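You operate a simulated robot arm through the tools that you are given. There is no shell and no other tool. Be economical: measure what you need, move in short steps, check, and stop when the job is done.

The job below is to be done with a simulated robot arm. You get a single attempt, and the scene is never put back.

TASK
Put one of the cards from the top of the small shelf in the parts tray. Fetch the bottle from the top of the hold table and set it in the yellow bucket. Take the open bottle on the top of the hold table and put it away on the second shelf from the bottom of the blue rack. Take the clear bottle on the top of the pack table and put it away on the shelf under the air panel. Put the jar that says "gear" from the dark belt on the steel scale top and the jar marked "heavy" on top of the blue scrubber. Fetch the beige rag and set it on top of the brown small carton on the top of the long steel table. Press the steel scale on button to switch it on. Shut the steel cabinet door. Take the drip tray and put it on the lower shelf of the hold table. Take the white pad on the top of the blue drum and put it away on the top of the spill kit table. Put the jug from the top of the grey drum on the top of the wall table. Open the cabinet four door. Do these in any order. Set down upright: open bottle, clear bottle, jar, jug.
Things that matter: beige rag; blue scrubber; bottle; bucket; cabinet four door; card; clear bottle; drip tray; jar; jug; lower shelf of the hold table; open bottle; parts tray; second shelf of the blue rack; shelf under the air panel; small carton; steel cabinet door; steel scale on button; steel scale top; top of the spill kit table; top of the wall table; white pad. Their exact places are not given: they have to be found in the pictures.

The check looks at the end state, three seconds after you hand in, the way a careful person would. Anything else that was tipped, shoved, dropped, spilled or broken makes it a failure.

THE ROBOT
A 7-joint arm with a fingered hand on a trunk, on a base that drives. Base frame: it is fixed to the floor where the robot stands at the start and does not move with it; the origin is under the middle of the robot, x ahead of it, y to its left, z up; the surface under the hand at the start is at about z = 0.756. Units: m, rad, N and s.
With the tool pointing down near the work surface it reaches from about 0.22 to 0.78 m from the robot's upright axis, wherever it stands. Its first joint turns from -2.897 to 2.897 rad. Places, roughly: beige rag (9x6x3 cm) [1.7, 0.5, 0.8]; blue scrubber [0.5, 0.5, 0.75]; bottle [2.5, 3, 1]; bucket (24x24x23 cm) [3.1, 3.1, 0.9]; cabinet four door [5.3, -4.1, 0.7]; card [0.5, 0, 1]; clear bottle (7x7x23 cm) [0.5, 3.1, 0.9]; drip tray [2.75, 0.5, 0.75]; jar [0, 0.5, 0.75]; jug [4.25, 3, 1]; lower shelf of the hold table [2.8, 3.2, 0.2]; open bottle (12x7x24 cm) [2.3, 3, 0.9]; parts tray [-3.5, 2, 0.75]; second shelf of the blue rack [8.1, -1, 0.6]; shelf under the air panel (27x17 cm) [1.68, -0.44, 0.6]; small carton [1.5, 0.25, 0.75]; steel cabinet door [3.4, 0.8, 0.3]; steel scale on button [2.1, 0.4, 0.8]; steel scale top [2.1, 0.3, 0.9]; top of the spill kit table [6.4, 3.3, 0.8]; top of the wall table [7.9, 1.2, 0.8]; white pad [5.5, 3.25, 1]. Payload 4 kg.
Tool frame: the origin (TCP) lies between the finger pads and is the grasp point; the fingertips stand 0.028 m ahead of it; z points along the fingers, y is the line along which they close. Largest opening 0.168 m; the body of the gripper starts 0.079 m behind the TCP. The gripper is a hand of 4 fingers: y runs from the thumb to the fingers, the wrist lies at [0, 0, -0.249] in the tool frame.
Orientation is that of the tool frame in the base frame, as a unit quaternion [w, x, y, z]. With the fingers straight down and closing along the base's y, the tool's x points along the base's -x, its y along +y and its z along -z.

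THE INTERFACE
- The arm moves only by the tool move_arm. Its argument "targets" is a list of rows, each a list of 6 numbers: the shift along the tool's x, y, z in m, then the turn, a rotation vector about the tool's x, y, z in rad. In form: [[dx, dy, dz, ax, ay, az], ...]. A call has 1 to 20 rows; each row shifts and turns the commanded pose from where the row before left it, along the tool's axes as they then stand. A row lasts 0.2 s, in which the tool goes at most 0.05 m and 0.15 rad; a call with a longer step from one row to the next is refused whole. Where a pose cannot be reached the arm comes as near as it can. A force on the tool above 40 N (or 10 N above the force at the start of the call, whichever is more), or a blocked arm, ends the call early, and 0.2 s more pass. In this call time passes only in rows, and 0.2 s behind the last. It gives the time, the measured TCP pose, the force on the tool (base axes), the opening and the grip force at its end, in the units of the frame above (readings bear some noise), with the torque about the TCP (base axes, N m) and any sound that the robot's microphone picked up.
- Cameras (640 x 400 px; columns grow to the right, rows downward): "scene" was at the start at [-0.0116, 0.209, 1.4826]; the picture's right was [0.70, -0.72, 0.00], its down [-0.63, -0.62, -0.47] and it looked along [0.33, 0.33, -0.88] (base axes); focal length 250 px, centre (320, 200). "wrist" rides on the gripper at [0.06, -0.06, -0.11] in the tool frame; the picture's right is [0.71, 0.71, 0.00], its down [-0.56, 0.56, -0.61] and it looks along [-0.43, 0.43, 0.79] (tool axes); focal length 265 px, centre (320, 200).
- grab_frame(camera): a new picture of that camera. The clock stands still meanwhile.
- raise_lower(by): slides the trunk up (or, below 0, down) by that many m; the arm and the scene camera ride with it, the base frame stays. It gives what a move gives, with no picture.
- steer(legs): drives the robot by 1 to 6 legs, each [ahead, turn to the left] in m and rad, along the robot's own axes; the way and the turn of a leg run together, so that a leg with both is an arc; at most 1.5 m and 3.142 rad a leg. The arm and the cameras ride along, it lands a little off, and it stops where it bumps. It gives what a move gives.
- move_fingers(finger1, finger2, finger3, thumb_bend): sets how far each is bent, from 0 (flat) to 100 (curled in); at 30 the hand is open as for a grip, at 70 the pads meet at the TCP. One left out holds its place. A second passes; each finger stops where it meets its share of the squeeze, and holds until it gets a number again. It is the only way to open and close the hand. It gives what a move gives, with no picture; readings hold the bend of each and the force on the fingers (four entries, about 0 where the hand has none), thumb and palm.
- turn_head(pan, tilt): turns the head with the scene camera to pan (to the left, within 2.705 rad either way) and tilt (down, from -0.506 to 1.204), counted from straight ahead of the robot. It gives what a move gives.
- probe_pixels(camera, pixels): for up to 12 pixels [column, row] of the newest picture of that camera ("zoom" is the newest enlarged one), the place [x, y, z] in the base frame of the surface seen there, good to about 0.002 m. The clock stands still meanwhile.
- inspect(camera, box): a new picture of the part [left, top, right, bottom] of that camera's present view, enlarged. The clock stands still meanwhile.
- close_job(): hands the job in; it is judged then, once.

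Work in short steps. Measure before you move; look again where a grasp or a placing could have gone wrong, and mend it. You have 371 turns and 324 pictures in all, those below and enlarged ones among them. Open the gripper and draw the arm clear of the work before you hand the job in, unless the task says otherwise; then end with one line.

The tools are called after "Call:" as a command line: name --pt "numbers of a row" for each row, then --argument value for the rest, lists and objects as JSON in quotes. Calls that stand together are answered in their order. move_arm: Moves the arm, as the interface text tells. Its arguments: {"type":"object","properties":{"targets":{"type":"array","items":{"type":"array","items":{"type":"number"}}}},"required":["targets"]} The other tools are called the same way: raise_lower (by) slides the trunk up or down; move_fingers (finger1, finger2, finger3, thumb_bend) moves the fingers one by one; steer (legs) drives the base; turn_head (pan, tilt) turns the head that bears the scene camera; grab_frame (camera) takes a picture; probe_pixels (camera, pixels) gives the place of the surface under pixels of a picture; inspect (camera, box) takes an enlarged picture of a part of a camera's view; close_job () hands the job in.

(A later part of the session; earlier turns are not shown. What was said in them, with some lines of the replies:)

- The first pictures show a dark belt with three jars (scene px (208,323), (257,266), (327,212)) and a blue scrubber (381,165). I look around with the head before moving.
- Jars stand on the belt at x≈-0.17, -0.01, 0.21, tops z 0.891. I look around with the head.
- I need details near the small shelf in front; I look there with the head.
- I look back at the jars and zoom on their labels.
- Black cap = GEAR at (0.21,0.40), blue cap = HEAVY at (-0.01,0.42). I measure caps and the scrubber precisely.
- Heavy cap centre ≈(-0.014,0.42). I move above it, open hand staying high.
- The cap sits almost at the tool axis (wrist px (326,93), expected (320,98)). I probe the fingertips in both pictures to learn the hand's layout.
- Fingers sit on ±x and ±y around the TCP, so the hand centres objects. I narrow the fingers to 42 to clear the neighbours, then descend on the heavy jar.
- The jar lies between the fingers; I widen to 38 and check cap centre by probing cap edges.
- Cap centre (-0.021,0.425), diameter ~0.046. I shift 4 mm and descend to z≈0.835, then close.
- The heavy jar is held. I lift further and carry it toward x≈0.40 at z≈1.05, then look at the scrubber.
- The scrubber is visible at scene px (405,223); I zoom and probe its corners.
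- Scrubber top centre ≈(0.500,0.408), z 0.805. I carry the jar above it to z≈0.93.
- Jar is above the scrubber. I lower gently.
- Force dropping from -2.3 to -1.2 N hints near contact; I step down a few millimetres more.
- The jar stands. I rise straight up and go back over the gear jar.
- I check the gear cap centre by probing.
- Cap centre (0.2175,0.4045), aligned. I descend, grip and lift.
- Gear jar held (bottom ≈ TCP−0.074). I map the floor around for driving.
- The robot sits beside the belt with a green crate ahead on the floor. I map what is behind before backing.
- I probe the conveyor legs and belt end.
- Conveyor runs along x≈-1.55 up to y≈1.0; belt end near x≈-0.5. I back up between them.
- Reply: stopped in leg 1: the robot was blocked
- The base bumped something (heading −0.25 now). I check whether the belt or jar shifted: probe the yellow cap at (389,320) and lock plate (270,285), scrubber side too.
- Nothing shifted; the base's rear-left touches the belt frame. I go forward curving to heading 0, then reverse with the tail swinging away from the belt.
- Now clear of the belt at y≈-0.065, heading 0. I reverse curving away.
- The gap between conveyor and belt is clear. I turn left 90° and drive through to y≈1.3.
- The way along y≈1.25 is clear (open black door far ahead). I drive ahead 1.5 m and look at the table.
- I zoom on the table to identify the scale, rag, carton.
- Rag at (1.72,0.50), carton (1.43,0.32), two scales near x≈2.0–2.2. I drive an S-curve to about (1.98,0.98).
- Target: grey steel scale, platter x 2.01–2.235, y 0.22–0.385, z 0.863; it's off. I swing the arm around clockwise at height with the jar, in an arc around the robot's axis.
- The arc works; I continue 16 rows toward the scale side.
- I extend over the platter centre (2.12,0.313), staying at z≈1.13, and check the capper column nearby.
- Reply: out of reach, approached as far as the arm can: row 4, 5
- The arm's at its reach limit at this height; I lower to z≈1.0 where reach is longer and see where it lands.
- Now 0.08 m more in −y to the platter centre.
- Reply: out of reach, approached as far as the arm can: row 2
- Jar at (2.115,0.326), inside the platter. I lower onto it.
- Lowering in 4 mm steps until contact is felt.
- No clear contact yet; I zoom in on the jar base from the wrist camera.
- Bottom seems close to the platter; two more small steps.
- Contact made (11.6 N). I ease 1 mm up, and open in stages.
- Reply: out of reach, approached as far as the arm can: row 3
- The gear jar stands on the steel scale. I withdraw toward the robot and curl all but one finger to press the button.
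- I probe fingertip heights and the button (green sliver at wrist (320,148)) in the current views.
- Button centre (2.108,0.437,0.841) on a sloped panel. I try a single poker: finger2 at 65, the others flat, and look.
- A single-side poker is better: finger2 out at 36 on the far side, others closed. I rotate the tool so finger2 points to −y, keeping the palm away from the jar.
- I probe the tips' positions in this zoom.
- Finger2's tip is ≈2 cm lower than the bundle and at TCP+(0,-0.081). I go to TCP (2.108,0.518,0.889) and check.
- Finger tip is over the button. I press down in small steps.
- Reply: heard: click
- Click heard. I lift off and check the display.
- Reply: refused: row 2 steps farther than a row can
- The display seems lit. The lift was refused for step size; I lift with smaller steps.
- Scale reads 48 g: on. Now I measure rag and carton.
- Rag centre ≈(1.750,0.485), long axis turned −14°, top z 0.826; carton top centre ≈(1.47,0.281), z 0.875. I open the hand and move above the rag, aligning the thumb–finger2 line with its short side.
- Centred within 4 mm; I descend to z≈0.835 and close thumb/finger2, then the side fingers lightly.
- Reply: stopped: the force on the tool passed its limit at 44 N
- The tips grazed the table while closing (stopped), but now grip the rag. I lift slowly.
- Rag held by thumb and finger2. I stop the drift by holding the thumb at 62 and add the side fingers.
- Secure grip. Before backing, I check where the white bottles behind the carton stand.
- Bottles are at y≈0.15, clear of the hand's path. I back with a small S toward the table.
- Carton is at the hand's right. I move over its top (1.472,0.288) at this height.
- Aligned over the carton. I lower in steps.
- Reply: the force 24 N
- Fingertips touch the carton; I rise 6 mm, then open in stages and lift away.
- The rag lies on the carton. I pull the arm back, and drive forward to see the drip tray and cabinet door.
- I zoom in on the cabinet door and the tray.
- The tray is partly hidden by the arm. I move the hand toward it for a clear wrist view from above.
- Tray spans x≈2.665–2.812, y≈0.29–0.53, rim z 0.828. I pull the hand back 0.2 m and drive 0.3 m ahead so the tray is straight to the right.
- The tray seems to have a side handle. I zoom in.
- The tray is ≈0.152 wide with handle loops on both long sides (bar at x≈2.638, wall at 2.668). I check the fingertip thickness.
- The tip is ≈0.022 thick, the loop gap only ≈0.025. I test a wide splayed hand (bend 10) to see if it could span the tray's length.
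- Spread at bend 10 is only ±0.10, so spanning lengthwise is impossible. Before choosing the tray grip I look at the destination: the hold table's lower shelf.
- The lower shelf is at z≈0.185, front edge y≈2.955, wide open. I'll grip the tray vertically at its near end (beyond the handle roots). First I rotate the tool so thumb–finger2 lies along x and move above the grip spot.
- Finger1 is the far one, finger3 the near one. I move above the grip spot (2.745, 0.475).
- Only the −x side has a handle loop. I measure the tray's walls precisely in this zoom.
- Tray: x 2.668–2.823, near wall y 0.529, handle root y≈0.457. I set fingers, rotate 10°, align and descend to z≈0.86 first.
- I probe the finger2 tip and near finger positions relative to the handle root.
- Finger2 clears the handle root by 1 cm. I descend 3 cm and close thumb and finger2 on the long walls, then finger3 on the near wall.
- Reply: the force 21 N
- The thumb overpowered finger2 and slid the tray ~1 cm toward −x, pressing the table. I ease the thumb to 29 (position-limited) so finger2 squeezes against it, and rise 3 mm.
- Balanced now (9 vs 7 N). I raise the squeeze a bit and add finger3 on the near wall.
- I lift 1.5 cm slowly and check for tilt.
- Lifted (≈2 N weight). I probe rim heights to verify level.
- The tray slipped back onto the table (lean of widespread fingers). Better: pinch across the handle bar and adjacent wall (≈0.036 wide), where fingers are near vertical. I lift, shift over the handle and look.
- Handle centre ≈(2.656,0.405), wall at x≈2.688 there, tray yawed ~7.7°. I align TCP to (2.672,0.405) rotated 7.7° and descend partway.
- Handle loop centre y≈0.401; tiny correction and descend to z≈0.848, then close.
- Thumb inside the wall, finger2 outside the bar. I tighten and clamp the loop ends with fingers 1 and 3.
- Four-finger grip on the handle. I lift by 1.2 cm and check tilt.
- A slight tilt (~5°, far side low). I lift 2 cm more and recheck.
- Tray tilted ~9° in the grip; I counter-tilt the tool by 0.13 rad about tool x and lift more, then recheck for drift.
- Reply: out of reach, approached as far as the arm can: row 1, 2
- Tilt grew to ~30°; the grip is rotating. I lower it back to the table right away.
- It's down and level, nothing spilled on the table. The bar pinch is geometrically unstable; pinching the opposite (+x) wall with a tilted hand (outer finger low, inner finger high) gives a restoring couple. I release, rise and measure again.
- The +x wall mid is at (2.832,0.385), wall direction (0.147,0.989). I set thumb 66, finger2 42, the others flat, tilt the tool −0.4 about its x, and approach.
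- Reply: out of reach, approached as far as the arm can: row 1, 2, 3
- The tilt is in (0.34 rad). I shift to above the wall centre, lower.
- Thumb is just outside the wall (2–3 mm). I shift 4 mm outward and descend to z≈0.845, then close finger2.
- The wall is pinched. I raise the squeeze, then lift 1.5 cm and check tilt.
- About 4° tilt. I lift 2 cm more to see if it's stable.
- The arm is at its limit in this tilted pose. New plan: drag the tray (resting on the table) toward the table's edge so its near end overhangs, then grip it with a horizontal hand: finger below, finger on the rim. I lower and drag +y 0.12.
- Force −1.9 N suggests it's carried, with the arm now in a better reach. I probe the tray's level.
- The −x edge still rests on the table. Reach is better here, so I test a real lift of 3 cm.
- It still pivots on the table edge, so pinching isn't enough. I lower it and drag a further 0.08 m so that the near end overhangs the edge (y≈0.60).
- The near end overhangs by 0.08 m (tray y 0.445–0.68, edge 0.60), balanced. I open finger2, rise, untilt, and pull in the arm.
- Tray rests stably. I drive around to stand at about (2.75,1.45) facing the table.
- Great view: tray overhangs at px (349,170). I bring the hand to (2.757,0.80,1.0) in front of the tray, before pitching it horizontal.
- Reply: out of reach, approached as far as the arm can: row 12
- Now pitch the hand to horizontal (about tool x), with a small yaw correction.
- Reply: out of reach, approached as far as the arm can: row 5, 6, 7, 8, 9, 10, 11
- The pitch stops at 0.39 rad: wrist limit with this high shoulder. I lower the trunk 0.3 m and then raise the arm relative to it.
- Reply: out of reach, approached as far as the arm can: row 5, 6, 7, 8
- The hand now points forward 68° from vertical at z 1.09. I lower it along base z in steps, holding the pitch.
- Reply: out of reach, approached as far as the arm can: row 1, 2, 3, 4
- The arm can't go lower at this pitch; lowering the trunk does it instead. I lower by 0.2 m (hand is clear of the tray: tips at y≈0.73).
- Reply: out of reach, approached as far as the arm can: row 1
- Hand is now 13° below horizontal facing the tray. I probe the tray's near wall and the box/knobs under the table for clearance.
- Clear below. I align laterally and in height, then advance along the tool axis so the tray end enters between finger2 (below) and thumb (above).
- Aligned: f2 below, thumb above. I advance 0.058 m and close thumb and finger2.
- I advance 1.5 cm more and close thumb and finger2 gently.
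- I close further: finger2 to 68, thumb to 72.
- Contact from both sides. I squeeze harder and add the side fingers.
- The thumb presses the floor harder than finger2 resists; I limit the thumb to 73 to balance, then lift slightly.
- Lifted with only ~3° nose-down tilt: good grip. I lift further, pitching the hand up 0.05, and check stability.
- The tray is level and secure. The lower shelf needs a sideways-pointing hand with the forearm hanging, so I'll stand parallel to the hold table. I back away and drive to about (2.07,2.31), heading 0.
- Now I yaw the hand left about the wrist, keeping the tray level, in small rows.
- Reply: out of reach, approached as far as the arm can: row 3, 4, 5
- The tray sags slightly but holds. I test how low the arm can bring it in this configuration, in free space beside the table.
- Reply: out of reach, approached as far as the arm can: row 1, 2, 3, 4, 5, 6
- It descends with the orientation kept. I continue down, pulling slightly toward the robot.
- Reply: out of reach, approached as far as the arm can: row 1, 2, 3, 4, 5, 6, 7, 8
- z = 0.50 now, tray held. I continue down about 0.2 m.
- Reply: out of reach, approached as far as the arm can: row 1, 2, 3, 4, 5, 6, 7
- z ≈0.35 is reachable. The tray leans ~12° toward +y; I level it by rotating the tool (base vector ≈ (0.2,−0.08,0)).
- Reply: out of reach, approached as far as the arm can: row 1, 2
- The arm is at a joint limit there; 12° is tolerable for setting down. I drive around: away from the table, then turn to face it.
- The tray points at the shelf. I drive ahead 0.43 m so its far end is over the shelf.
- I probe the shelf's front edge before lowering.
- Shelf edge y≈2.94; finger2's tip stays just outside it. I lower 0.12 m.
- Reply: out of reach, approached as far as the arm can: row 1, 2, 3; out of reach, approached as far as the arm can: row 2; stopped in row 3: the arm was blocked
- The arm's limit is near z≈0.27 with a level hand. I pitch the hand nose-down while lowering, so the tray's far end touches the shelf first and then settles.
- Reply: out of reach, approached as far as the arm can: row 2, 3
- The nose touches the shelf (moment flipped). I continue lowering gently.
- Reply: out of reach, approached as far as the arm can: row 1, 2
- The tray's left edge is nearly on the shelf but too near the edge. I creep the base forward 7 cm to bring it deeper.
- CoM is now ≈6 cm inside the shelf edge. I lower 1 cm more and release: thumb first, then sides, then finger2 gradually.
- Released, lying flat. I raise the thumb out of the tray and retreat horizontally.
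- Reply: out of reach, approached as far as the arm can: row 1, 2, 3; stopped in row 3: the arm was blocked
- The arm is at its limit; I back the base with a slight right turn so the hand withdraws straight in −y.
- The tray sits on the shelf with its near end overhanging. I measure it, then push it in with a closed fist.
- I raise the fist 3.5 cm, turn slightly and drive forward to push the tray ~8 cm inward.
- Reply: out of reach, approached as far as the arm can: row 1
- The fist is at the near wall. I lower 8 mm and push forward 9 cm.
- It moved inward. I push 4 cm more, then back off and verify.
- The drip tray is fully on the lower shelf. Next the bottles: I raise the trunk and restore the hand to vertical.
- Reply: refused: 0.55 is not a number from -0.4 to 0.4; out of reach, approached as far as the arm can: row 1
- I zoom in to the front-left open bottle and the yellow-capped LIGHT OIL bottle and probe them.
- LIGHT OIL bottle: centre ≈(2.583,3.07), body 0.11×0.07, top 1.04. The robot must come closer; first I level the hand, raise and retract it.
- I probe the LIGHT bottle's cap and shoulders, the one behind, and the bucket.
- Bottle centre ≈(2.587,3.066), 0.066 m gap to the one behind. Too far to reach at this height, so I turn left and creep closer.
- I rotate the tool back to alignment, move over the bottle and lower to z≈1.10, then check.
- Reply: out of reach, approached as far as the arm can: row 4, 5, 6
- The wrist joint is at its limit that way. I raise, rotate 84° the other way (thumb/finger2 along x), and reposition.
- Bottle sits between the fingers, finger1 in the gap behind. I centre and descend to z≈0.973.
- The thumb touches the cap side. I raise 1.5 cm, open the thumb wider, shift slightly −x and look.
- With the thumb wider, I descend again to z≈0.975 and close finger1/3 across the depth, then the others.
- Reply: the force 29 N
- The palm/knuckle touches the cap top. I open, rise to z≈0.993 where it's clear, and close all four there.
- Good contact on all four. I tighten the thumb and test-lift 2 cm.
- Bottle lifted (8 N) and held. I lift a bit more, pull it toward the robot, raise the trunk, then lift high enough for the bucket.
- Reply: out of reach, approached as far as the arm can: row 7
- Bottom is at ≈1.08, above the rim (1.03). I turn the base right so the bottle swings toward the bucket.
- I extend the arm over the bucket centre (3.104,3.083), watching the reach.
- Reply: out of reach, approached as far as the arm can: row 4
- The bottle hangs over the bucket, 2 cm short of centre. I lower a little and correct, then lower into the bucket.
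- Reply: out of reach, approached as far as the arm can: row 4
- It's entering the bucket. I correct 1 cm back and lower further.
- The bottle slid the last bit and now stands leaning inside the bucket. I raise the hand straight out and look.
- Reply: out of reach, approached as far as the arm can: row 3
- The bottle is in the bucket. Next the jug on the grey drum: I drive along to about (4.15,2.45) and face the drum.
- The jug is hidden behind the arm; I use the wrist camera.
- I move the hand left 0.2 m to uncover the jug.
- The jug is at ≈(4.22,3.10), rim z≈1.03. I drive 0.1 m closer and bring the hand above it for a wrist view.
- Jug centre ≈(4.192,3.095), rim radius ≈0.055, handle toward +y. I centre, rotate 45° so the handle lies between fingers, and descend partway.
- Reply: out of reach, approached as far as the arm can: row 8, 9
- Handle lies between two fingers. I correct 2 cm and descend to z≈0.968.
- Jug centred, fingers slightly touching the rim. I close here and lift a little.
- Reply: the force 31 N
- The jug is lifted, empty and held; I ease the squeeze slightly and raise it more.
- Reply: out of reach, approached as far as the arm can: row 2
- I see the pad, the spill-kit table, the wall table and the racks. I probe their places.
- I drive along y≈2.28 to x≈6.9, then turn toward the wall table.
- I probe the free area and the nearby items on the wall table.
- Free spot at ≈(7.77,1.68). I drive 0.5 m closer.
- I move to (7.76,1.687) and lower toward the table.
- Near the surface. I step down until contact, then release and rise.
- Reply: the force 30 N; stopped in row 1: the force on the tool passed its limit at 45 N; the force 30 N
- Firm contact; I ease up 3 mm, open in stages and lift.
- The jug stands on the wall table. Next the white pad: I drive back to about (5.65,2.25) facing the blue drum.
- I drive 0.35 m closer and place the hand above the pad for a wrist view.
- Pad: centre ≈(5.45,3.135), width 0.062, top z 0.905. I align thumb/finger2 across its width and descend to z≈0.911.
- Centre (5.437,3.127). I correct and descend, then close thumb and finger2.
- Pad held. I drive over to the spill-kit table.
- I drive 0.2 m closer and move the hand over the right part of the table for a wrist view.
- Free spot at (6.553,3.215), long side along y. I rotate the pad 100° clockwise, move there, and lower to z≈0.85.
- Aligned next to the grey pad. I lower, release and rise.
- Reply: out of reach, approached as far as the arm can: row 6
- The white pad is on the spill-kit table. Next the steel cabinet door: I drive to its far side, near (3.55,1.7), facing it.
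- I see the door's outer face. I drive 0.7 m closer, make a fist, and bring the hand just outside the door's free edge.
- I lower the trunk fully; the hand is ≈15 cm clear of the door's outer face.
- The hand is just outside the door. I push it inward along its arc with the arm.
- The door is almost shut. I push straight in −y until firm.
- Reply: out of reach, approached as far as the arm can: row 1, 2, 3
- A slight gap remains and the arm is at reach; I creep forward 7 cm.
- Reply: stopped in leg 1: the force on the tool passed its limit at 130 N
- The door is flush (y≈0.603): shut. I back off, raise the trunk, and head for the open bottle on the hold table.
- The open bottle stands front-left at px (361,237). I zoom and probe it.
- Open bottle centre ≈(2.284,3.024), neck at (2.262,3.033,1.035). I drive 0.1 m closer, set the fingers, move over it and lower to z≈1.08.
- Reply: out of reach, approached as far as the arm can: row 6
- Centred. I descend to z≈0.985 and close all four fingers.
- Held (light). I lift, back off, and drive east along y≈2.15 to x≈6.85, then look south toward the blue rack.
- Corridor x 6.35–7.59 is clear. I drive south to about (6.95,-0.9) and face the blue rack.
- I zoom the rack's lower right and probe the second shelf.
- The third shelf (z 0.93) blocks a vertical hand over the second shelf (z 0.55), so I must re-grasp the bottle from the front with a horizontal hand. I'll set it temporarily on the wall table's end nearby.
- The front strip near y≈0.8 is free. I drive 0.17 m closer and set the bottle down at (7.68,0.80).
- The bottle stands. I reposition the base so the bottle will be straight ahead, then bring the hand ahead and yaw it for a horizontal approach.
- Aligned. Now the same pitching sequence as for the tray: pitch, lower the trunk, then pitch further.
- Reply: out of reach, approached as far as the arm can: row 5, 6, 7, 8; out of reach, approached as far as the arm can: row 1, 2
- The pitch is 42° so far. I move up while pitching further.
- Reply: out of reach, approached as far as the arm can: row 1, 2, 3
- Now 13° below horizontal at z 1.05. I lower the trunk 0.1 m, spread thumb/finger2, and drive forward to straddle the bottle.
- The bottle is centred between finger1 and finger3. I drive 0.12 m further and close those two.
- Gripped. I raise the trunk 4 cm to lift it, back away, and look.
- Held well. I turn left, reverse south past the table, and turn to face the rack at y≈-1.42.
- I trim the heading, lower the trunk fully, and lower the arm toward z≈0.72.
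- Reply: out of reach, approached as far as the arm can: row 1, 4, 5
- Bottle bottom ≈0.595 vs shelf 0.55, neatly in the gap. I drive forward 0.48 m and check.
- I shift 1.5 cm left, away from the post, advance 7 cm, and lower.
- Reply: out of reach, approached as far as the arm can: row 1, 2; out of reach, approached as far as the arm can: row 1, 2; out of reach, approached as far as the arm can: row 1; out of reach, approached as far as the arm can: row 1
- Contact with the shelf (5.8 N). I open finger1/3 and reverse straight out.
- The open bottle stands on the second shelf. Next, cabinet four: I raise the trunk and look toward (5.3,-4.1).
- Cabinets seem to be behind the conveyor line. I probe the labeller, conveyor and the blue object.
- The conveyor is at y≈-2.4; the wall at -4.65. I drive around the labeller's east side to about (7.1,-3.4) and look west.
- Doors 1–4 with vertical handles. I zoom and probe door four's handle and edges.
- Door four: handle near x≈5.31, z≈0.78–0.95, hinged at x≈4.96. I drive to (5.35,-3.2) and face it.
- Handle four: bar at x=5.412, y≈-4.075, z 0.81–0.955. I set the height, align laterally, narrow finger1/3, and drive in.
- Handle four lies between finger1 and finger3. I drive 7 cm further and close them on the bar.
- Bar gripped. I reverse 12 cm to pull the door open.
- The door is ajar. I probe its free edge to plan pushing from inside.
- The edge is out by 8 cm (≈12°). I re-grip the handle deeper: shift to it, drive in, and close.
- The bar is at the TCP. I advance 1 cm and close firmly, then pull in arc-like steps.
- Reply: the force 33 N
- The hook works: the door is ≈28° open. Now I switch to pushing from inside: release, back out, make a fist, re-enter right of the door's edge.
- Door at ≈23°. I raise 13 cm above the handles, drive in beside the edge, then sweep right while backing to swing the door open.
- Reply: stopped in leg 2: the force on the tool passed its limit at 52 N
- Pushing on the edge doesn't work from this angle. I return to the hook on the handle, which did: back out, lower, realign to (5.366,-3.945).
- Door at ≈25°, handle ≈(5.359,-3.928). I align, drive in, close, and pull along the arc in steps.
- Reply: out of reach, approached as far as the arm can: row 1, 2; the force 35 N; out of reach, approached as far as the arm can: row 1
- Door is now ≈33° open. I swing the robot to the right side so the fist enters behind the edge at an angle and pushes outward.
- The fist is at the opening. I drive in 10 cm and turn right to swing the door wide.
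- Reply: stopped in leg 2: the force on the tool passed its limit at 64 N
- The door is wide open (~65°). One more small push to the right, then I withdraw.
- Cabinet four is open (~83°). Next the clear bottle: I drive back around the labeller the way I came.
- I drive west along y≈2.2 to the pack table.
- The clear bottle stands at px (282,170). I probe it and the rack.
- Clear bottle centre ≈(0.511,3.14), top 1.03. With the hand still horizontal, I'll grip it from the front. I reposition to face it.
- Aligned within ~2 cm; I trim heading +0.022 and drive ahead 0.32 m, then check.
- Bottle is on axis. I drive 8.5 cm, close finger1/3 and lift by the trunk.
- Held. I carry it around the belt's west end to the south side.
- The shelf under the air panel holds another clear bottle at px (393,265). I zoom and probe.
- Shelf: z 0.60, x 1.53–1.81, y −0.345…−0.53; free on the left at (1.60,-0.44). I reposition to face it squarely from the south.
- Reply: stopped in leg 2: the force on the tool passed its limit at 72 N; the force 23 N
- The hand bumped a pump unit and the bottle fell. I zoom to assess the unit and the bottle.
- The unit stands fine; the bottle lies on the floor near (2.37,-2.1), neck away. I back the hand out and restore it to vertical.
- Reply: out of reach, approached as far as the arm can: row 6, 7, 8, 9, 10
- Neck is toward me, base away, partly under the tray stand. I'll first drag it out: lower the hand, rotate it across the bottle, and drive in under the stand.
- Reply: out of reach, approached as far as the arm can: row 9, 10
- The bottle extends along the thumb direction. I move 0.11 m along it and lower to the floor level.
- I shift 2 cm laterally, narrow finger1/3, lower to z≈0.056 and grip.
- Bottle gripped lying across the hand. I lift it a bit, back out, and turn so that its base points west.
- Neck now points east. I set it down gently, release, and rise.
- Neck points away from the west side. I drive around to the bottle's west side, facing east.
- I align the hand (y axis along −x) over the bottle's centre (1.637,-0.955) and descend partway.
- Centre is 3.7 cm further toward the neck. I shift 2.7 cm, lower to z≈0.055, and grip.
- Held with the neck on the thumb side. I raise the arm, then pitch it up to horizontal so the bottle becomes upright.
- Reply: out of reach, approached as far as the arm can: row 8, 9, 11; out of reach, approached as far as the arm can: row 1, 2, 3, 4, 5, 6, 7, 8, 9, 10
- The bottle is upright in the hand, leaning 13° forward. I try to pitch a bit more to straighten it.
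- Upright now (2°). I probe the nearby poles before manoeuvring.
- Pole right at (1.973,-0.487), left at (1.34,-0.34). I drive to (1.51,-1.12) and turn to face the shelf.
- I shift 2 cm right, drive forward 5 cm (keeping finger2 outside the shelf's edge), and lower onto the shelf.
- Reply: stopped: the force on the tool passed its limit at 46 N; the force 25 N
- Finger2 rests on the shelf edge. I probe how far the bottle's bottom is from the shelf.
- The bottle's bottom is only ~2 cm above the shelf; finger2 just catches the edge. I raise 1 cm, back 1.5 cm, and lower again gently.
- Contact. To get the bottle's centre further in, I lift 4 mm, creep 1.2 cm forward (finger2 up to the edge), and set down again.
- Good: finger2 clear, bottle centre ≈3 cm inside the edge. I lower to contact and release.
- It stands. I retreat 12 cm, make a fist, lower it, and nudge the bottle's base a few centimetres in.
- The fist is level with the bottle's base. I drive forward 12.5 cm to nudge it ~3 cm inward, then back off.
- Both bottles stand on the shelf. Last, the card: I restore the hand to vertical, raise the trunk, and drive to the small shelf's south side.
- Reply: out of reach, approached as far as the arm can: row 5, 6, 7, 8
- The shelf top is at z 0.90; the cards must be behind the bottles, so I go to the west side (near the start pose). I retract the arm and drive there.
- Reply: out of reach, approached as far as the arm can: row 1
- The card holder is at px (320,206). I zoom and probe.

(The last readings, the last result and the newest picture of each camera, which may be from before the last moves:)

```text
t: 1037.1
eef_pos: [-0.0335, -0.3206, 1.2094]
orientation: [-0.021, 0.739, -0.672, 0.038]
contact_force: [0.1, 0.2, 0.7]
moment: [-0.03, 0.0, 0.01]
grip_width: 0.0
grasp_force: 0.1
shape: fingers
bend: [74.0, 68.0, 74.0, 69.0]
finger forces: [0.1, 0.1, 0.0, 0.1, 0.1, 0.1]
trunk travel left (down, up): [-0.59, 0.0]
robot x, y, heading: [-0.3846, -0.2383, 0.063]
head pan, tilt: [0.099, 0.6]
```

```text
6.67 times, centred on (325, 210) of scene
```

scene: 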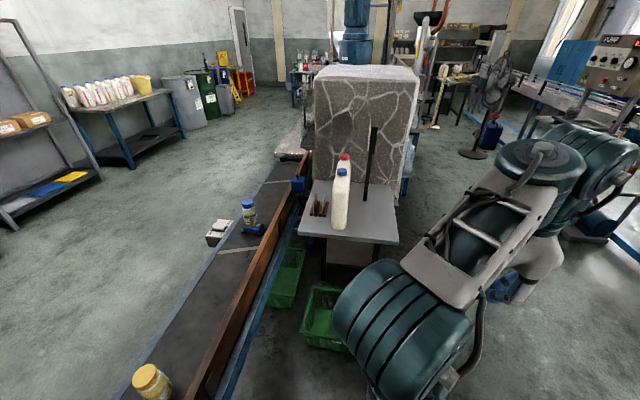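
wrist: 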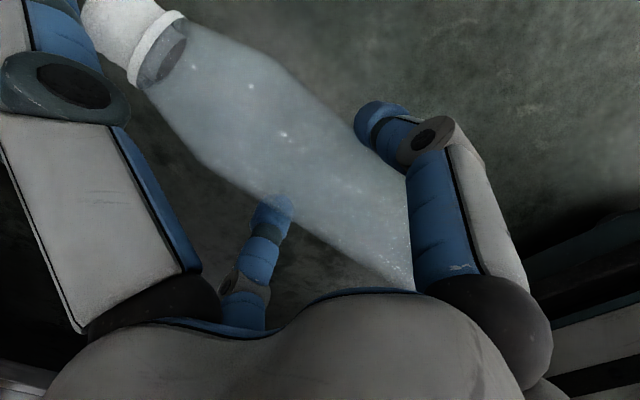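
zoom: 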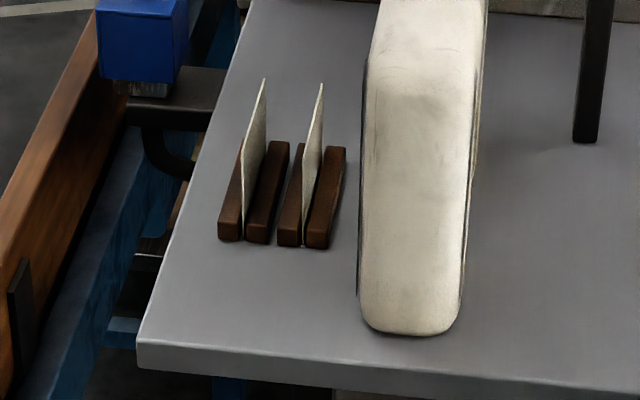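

Two cards stand upright in wooden slots. I probe both.

Call:
probe_pixels --camera "zoom" --pixels '[[258, 120], [250, 180], [263, 85], [247, 220], [316, 120], [308, 180], [321, 90], [228, 220], [262, 220], [285, 150], [340, 155], [365, 100]]'

```text
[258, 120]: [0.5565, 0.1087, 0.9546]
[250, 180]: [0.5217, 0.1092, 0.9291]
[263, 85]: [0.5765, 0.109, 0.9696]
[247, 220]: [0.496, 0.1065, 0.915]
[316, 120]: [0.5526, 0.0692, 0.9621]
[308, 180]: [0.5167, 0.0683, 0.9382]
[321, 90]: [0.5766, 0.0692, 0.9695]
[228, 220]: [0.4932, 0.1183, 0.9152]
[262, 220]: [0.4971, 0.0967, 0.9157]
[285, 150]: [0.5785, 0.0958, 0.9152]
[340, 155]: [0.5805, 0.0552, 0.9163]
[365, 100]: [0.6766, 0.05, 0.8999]
```

Card 1: plane y≈0.109, x 0.49–0.58, z to 0.97. I drive closer (to about (-0.05,-0.13)) and set finger1/3 for a pinch along y.

Call:
steer --legs '[[0, 0.24], [0.35, 0], [0, -0.3]]'

Call:
move_fingers --finger1 66 --finger2 5 --finger3 48 --thumb_bend 5

```text
t: 1041.2
eef_pos: [0.2889, -0.2435, 1.2094]
orientation: [-0.019, 0.716, -0.696, 0.039]
contact_force: [-0.1, -0.4, 0.5]
moment: [0.0, 0.01, 0.02]
grip_width: 0.0
grasp_force: 0.2
shape: fingers
bend: [74.0, 68.0, 74.0, 69.0]
finger forces: [0.0, 0.1, 0.0, 0.0, 0.0, 0.0]
trunk travel left (down, up): [-0.59, 0.0]
robot x, y, heading: [-0.0528, -0.1343, -0.003]
head pan, tilt: [0.099, 0.6]
```

```text
t: 1042.2
eef_pos: [0.2881, -0.2442, 1.2097]
orientation: [-0.019, 0.716, -0.696, 0.039]
contact_force: [-0.6, -0.3, -0.2]
moment: [0.02, -0.02, 0.01]
grip_width: 0.1119
grasp_force: 0.1
shape: fingers
bend: [66.0, 5.0, 48.0, 5.0]
finger forces: [0.1, 0.0, 0.1, 0.0, 0.0, 0.1]
trunk travel left (down, up): [-0.59, 0.0]
robot x, y, heading: [-0.0565, -0.1389, -0.007]
head pan, tilt: [0.099, 0.6]
```

I level the tool and move above card 1 at height.

Call:
move_arm --pt "0 0 0 -0.081 -0.029 0" --pt "-0.0352 -0.0257 0 0 0 0" --pt "-0.0352 -0.0257 0 0 0 0" --pt "-0.0352 -0.0257 0 0 0 0" --pt "-0.0352 -0.0257 0 0 0 0" --pt "-0.0352 -0.0257 0 0 0 0" --pt "-0.0352 -0.0257 0 0 0 0" --pt "-0.0352 -0.0257 0 0 0 0" --pt "-0.0352 -0.0257 0 0 0 0" --pt "-0.0352 -0.0257 0 0 0 0" --pt "-0.0352 -0.0257 0 0 0 0" --pt "0 0 0.045 0 0 0" --pt "0 0 0.045 0 0 0"

Call:
grab_frame --camera "wrist"

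```text
t: 1045.0
eef_pos: [0.5108, 0.0737, 1.0973]
orientation: [-0.024, 0.724, -0.689, -0.02]
contact_force: [-0.7, 0.0, 0.1]
moment: [0.02, 0.0, 0.02]
grip_width: 0.1123
grasp_force: 0.1
shape: fingers
bend: [66.0, 5.0, 48.0, 5.0]
finger forces: [0.0, 0.0, 0.0, 0.1, 0.0, 0.0]
out of reach, approached as far as the arm can: row 8, 9, 10, 11
trunk travel left (down, up): [-0.59, 0.0]
robot x, y, heading: [-0.0506, -0.1366, -0.006]
head pan, tilt: [0.099, 0.6]
```

```text
12 pictures are left
```

wrist: 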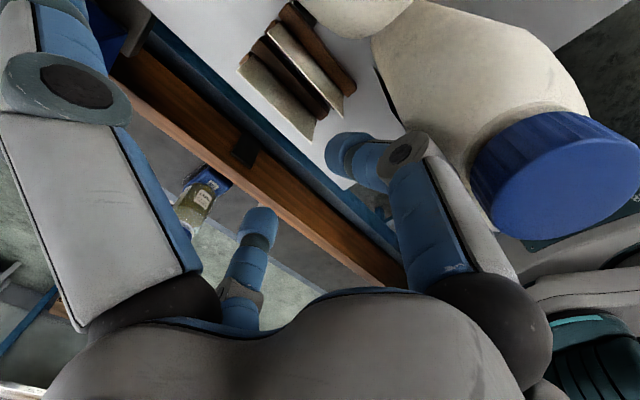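

I continue toward the card while descending slightly.

Call:
move_arm --pt "-0.02 -0.013 0.02 -0.03 0 0" --pt "-0.02 -0.013 0.02 -0.03 0 0"

Call:
grab_frame --camera "wrist"

Call:
probe_pixels --camera "wrist" --pixels '[[290, 130], [275, 110], [310, 140], [330, 90], [320, 70], [350, 130]]'

```text
t: 1045.6
eef_pos: [0.5358, 0.1175, 1.0579]
orientation: [-0.003, 0.722, -0.691, -0.042]
contact_force: [0.6, -0.4, -1.0]
moment: [-0.01, 0.01, 0.01]
grip_width: 0.1125
grasp_force: 0.1
shape: fingers
bend: [66.0, 5.0, 48.0, 5.0]
finger forces: [0.0, 0.1, 0.0, 0.0, 0.0, 0.0]
trunk travel left (down, up): [-0.59, 0.0]
robot x, y, heading: [-0.0546, -0.1358, -0.007]
head pan, tilt: [0.099, 0.6]
```

```text
11 pictures are left
```

wrist: 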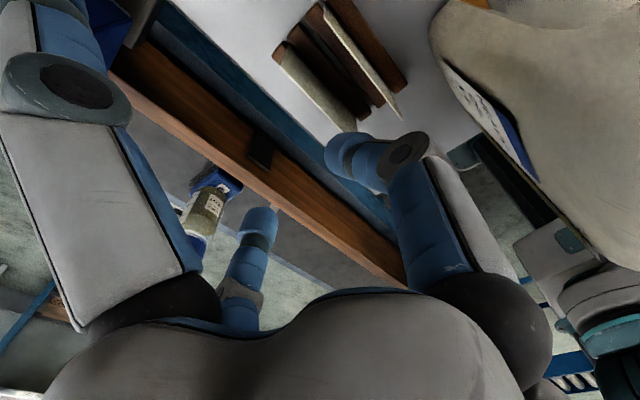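

```text
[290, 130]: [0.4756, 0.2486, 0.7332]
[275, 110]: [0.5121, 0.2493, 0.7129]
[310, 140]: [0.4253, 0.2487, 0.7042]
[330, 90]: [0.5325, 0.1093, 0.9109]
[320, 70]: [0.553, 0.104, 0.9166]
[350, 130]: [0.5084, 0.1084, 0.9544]
```

Card 1 top edge is at y≈0.108. I shift 5 mm so finger1 passes on its south side, and descend to z≈0.966.

Call:
move_arm --pt "0.0075 -0.0017 0.03 0 0 0" --pt "0.002 -0.0017 0.03 0 0 0"

Call:
inspect --camera "wrist" --box '[220, 40, 460, 260]'

```text
t: 1046.2
eef_pos: [0.5362, 0.1097, 0.9977]
orientation: [-0.003, 0.723, -0.689, -0.042]
contact_force: [-0.3, -0.2, 0.3]
moment: [-0.05, 0.0, 0.0]
grip_width: 0.1125
grasp_force: 0.0
shape: fingers
bend: [66.0, 5.0, 48.0, 5.0]
finger forces: [0.0, 0.0, 0.0, 0.1, 0.0, 0.0]
trunk travel left (down, up): [-0.59, 0.0]
robot x, y, heading: [-0.0539, -0.1347, -0.004]
head pan, tilt: [0.099, 0.6]
```

```text
1.82 times, centred on (340, 150) of wrist
```

zoom: 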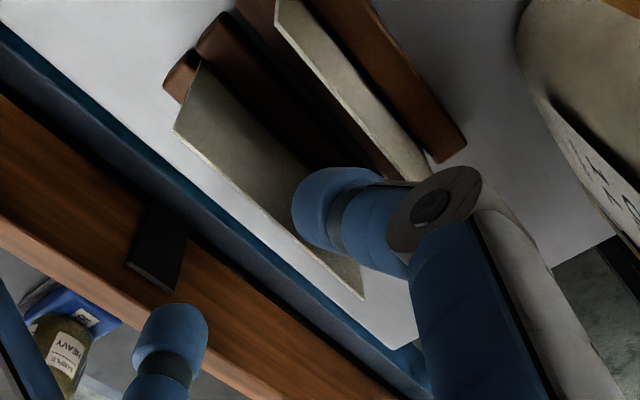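

Finger1 is on the card's south side. I descend 3 cm more and close finger3 against it.

Call:
move_arm --pt "0.001 -0.0017 0.031 0 0 0"

Call:
move_fingers --finger1 70 --finger3 85

Call:
move_arm --pt "-0.002 0.0017 -0.03 0 0 0" --pt "-0.002 0.0017 -0.035 0 0 0" --pt "-0.002 0.0017 -0.04 0 0 0"

Call:
inspect --camera "wrist" --box '[180, 0, 460, 260]'

```text
t: 1046.6
eef_pos: [0.5354, 0.1108, 0.9683]
orientation: [-0.003, 0.723, -0.69, -0.043]
contact_force: [0.3, 0.6, -1.0]
moment: [0.01, 0.01, 0.03]
grip_width: 0.1125
grasp_force: 0.0
shape: fingers
bend: [66.0, 5.0, 48.0, 5.0]
finger forces: [0.1, 0.0, 0.0, 0.1, 0.0, 0.1]
trunk travel left (down, up): [-0.59, 0.0]
robot x, y, heading: [-0.0529, -0.1336, -0.002]
head pan, tilt: [0.099, 0.6]
```

```text
t: 1047.6
eef_pos: [0.5358, 0.1112, 0.9687]
orientation: [-0.003, 0.723, -0.689, -0.043]
contact_force: [0.7, 2.3, -0.7]
moment: [-0.04, 0.01, -0.02]
grip_width: 0.1124
grasp_force: 5.2
shape: fingers
bend: [66.0, 5.0, 77.0, 5.0]
finger forces: [4.2, 0.0, 6.0, 0.1, 0.0, 0.0]
trunk travel left (down, up): [-0.59, 0.0]
robot x, y, heading: [-0.0571, -0.1333, -0.004]
head pan, tilt: [0.099, 0.6]
```

```text
t: 1048.4
eef_pos: [0.5365, 0.1095, 1.0741]
orientation: [-0.003, 0.723, -0.69, -0.043]
contact_force: [-0.3, 0.0, -1.6]
moment: [0.0, -0.01, 0.02]
grip_width: 0.1128
grasp_force: 4.8
shape: fingers
bend: [66.0, 5.0, 78.0, 5.0]
finger forces: [4.6, 0.0, 4.5, 0.0, 0.1, 0.0]
trunk travel left (down, up): [-0.59, 0.0]
robot x, y, heading: [-0.0528, -0.1347, -0.01]
head pan, tilt: [0.099, 0.6]
```

```text
1.54 times, centred on (320, 130) of wrist
```

zoom: 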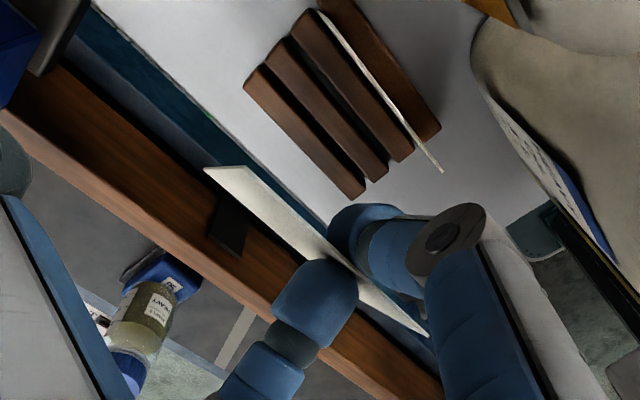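

The card is out and held; the other card and holders are undisturbed. I back away west along y≈-0.13, then drive north through the gap and west toward the parts tray.

Call:
steer --legs '[[-0.9, 0], [0, 1.57], [1.5, 0], [0.15, 0], [0, 1.38], [1.0, 0]]'

Call:
turn_head --pan 0.0 --tilt 0.5

Call:
grab_frame --camera "scene"

```text
t: 1073.1
eef_pos: [-2.5997, 1.5246, 1.0731]
orientation: [0.042, 0.746, 0.665, -0.006]
contact_force: [-0.5, 0.0, 0.1]
moment: [0.01, -0.01, -0.02]
grip_width: 0.1127
grasp_force: 4.1
shape: fingers
bend: [66.0, 5.0, 78.0, 5.0]
finger forces: [3.9, 0.1, 4.0, 0.0, 0.0, 0.0]
trunk travel left (down, up): [-0.59, 0.0]
robot x, y, heading: [-1.9796, 1.6697, 2.97]
head pan, tilt: [0.099, 0.6]
```

```text
t: 1073.8
eef_pos: [-2.5997, 1.5244, 1.0722]
orientation: [0.043, 0.746, 0.665, -0.007]
contact_force: [0.5, 0.1, -0.5]
moment: [-0.02, 0.01, 0.0]
grip_width: 0.1125
grasp_force: 4.4
shape: fingers
bend: [66.0, 5.0, 78.0, 5.0]
finger forces: [4.0, 0.0, 3.9, 0.1, 0.0, 0.0]
trunk travel left (down, up): [-0.59, 0.0]
robot x, y, heading: [-1.9772, 1.6674, 2.974]
head pan, tilt: [0.0, 0.499]
```

```text
8 pictures are left
```

scene: 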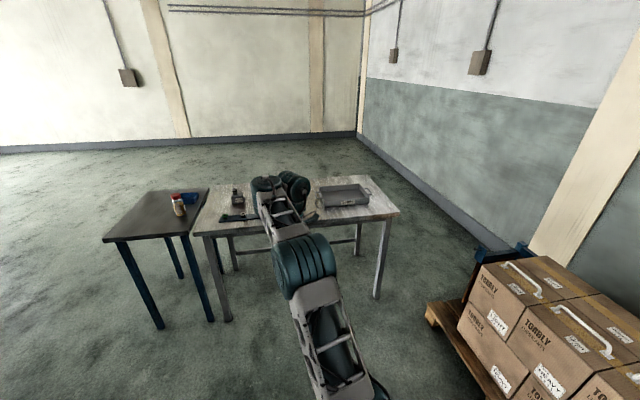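

The parts tray is at px (344,195). I probe its rim and floor.

Call:
probe_pixels --camera "scene" --pixels '[[322, 207], [370, 203], [319, 188], [362, 185], [344, 197], [346, 192], [395, 215], [215, 230], [244, 197], [345, 206]]'

Call:
inspect --camera "scene" --box '[300, 165, 400, 230]'

```text
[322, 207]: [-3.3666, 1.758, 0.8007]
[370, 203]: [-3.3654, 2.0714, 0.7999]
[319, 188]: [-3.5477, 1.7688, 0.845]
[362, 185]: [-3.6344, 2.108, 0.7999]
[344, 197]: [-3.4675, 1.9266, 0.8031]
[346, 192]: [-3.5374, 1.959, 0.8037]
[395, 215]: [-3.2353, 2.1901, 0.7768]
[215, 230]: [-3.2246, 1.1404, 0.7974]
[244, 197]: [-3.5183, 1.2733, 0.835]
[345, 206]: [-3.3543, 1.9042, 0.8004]
```

```text
6.15 times, centred on (350, 198) of scene
```

zoom: 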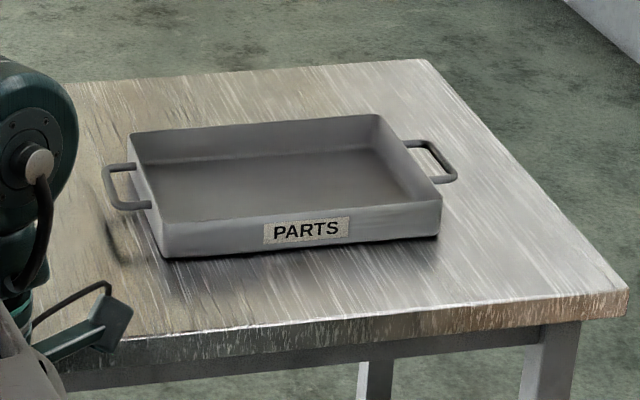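

Tray floor z 0.803, centre ≈(-3.49,1.92). I drive so that the hand comes over it.

Call:
steer --legs '[[0, -0.246], [0.97, 0], [0, 0.246]]'

Call:
grab_frame --camera "wrist"

```text
t: 1080.6
eef_pos: [-3.4876, 1.9025, 1.0731]
orientation: [0.041, 0.742, 0.669, -0.006]
contact_force: [0.0, -0.2, -0.4]
moment: [0.01, 0.02, 0.04]
grip_width: 0.1126
grasp_force: 4.5
shape: fingers
bend: [66.0, 5.0, 78.0, 5.0]
finger forces: [4.0, 0.1, 3.8, 0.0, 0.0, 0.1]
trunk travel left (down, up): [-0.59, 0.0]
robot x, y, heading: [-2.8656, 2.0573, 2.981]
head pan, tilt: [0.0, 0.499]
```

```text
6 pictures are left
```

wrist: 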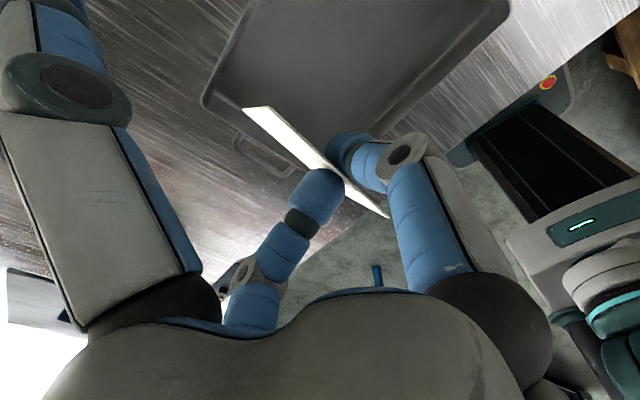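

The axis lies over the tray's interior. I shift 2 cm +y and lower until the card is just above the tray floor, then release.

Call:
move_arm --pt "0.008 -0.0025 0.045 0 0 0" --pt "0.008 -0.0025 0.045 0 0 0" --pt "0.008 -0.0025 0.045 0 0 0" --pt "0.008 -0.0025 0.045 0 0 0"

Call:
grab_frame --camera "wrist"

```text
t: 1081.6
eef_pos: [-3.489, 1.9205, 0.8911]
orientation: [0.041, 0.742, 0.669, -0.007]
contact_force: [-0.5, 0.0, -0.8]
moment: [0.02, 0.02, 0.01]
grip_width: 0.1123
grasp_force: 4.1
shape: fingers
bend: [66.0, 5.0, 78.0, 5.0]
finger forces: [3.9, 0.0, 3.8, 0.0, 0.0, 0.0]
trunk travel left (down, up): [-0.59, 0.0]
robot x, y, heading: [-2.8662, 2.054, 2.984]
head pan, tilt: [0.0, 0.499]
```

```text
5 pictures are left
```

wrist: 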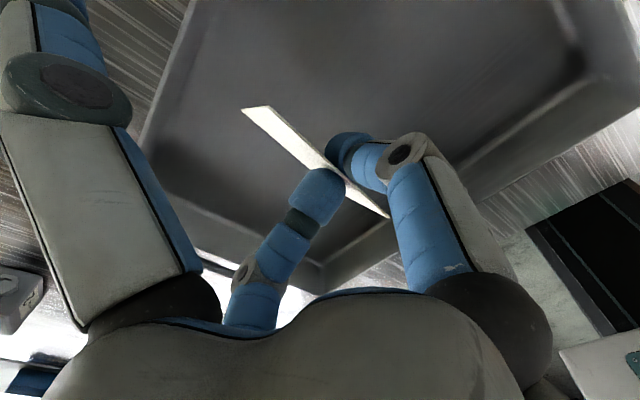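

Card is inside the tray walls, bottom ≈0.82. I lower 1 cm and open finger3, then finger1.

Call:
move_arm --pt "0 0 0.01 0 0 0"

Call:
move_fingers --finger1 58 --finger3 60

Call:
move_arm --pt "0 0 -0.03 0 0 0" --pt "0 0 -0.045 0 0 0" --pt "0 0 -0.045 0 0 0" --pt "0 0 -0.045 0 0 0"

Call:
grab_frame --camera "wrist"

```text
t: 1082.0
eef_pos: [-3.4891, 1.9192, 0.8812]
orientation: [0.042, 0.742, 0.669, -0.007]
contact_force: [0.0, -0.2, 0.6]
moment: [-0.01, 0.03, -0.01]
grip_width: 0.1126
grasp_force: 3.8
shape: fingers
bend: [66.0, 5.0, 78.0, 5.0]
finger forces: [3.8, 0.0, 3.7, 0.0, 0.0, 0.0]
trunk travel left (down, up): [-0.59, 0.0]
robot x, y, heading: [-2.8677, 2.0604, 2.977]
head pan, tilt: [0.0, 0.499]
```

```text
t: 1083.0
eef_pos: [-3.4879, 1.9209, 0.8819]
orientation: [0.041, 0.742, 0.669, -0.006]
contact_force: [-0.2, -1.0, 0.4]
moment: [0.02, 0.02, -0.01]
grip_width: 0.1172
grasp_force: 0.0
shape: fingers
bend: [57.0, 5.0, 60.0, 5.0]
finger forces: [0.0, 0.0, 0.1, 0.0, 0.0, 0.0]
trunk travel left (down, up): [-0.59, 0.0]
robot x, y, heading: [-2.867, 2.0573, 2.981]
head pan, tilt: [0.0, 0.499]
```

```text
t: 1084.0
eef_pos: [-3.4923, 1.9345, 1.047]
orientation: [0.042, 0.742, 0.669, -0.007]
contact_force: [0.1, 0.1, 0.6]
moment: [-0.03, -0.03, -0.01]
grip_width: 0.1168
grasp_force: 0.2
shape: fingers
bend: [57.0, 5.0, 60.0, 5.0]
finger forces: [0.0, 0.0, 0.0, 0.1, 0.0, 0.0]
trunk travel left (down, up): [-0.59, 0.0]
robot x, y, heading: [-2.8675, 2.0586, 2.988]
head pan, tilt: [0.0, 0.499]
```

```text
4 pictures are left
```

wrist: 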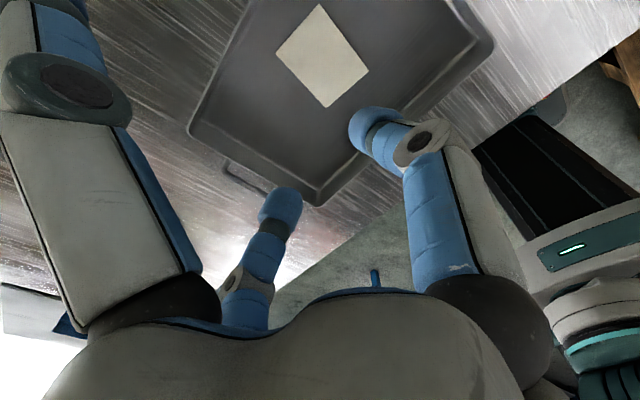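

The card lies flat in the parts tray. I open the hand, back the robot clear, and hand in.

Call:
move_fingers --finger1 30 --finger2 30 --finger3 30 --thumb_bend 30

Call:
steer --legs '[[-0.6, 0]]'

Call:
grab_frame --camera "scene"

```text
t: 1085.0
eef_pos: [-3.4931, 1.9324, 1.0472]
orientation: [0.042, 0.742, 0.669, -0.007]
contact_force: [0.4, -0.4, 0.8]
moment: [-0.01, 0.03, 0.02]
grip_width: 0.1171
grasp_force: 0.1
shape: fingers
bend: [30.0, 30.0, 30.0, 30.0]
finger forces: [0.0, 0.1, 0.1, 0.0, 0.1, 0.1]
trunk travel left (down, up): [-0.59, 0.0]
robot x, y, heading: [-2.866, 2.0514, 2.983]
head pan, tilt: [0.0, 0.499]
```

```text
t: 1088.3
eef_pos: [-2.908, 1.8429, 1.0468]
orientation: [0.042, 0.745, 0.666, -0.006]
contact_force: [0.5, 0.3, -0.3]
moment: [0.02, 0.0, 0.0]
grip_width: 0.1171
grasp_force: 0.1
shape: fingers
bend: [30.0, 30.0, 30.0, 30.0]
finger forces: [0.0, 0.0, 0.0, 0.0, 0.0, 0.0]
trunk travel left (down, up): [-0.59, 0.0]
robot x, y, heading: [-2.2806, 1.9614, 2.974]
head pan, tilt: [0.0, 0.499]
```

```text
3 pictures are left
```

scene: 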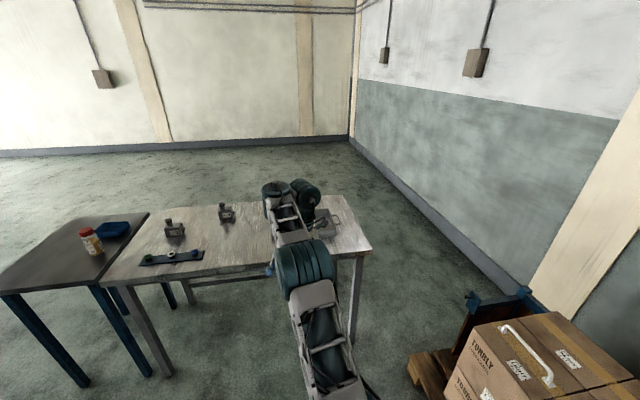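

Every item has been dealt with and the arm is clear of the tables. I hand the job in.

Call:
close_job

```text
The job is handed in.
```

All the tasks are done and the job is handed in. Two things may count against it: the hand bumped the strainer pump unit (72 N, and an oil puddle lies beside it that I could not confirm was there before) and the clear bottle fell, though I stood it upright on its shelf afterwards; and the drip tray tipped to about 30° during one lift.
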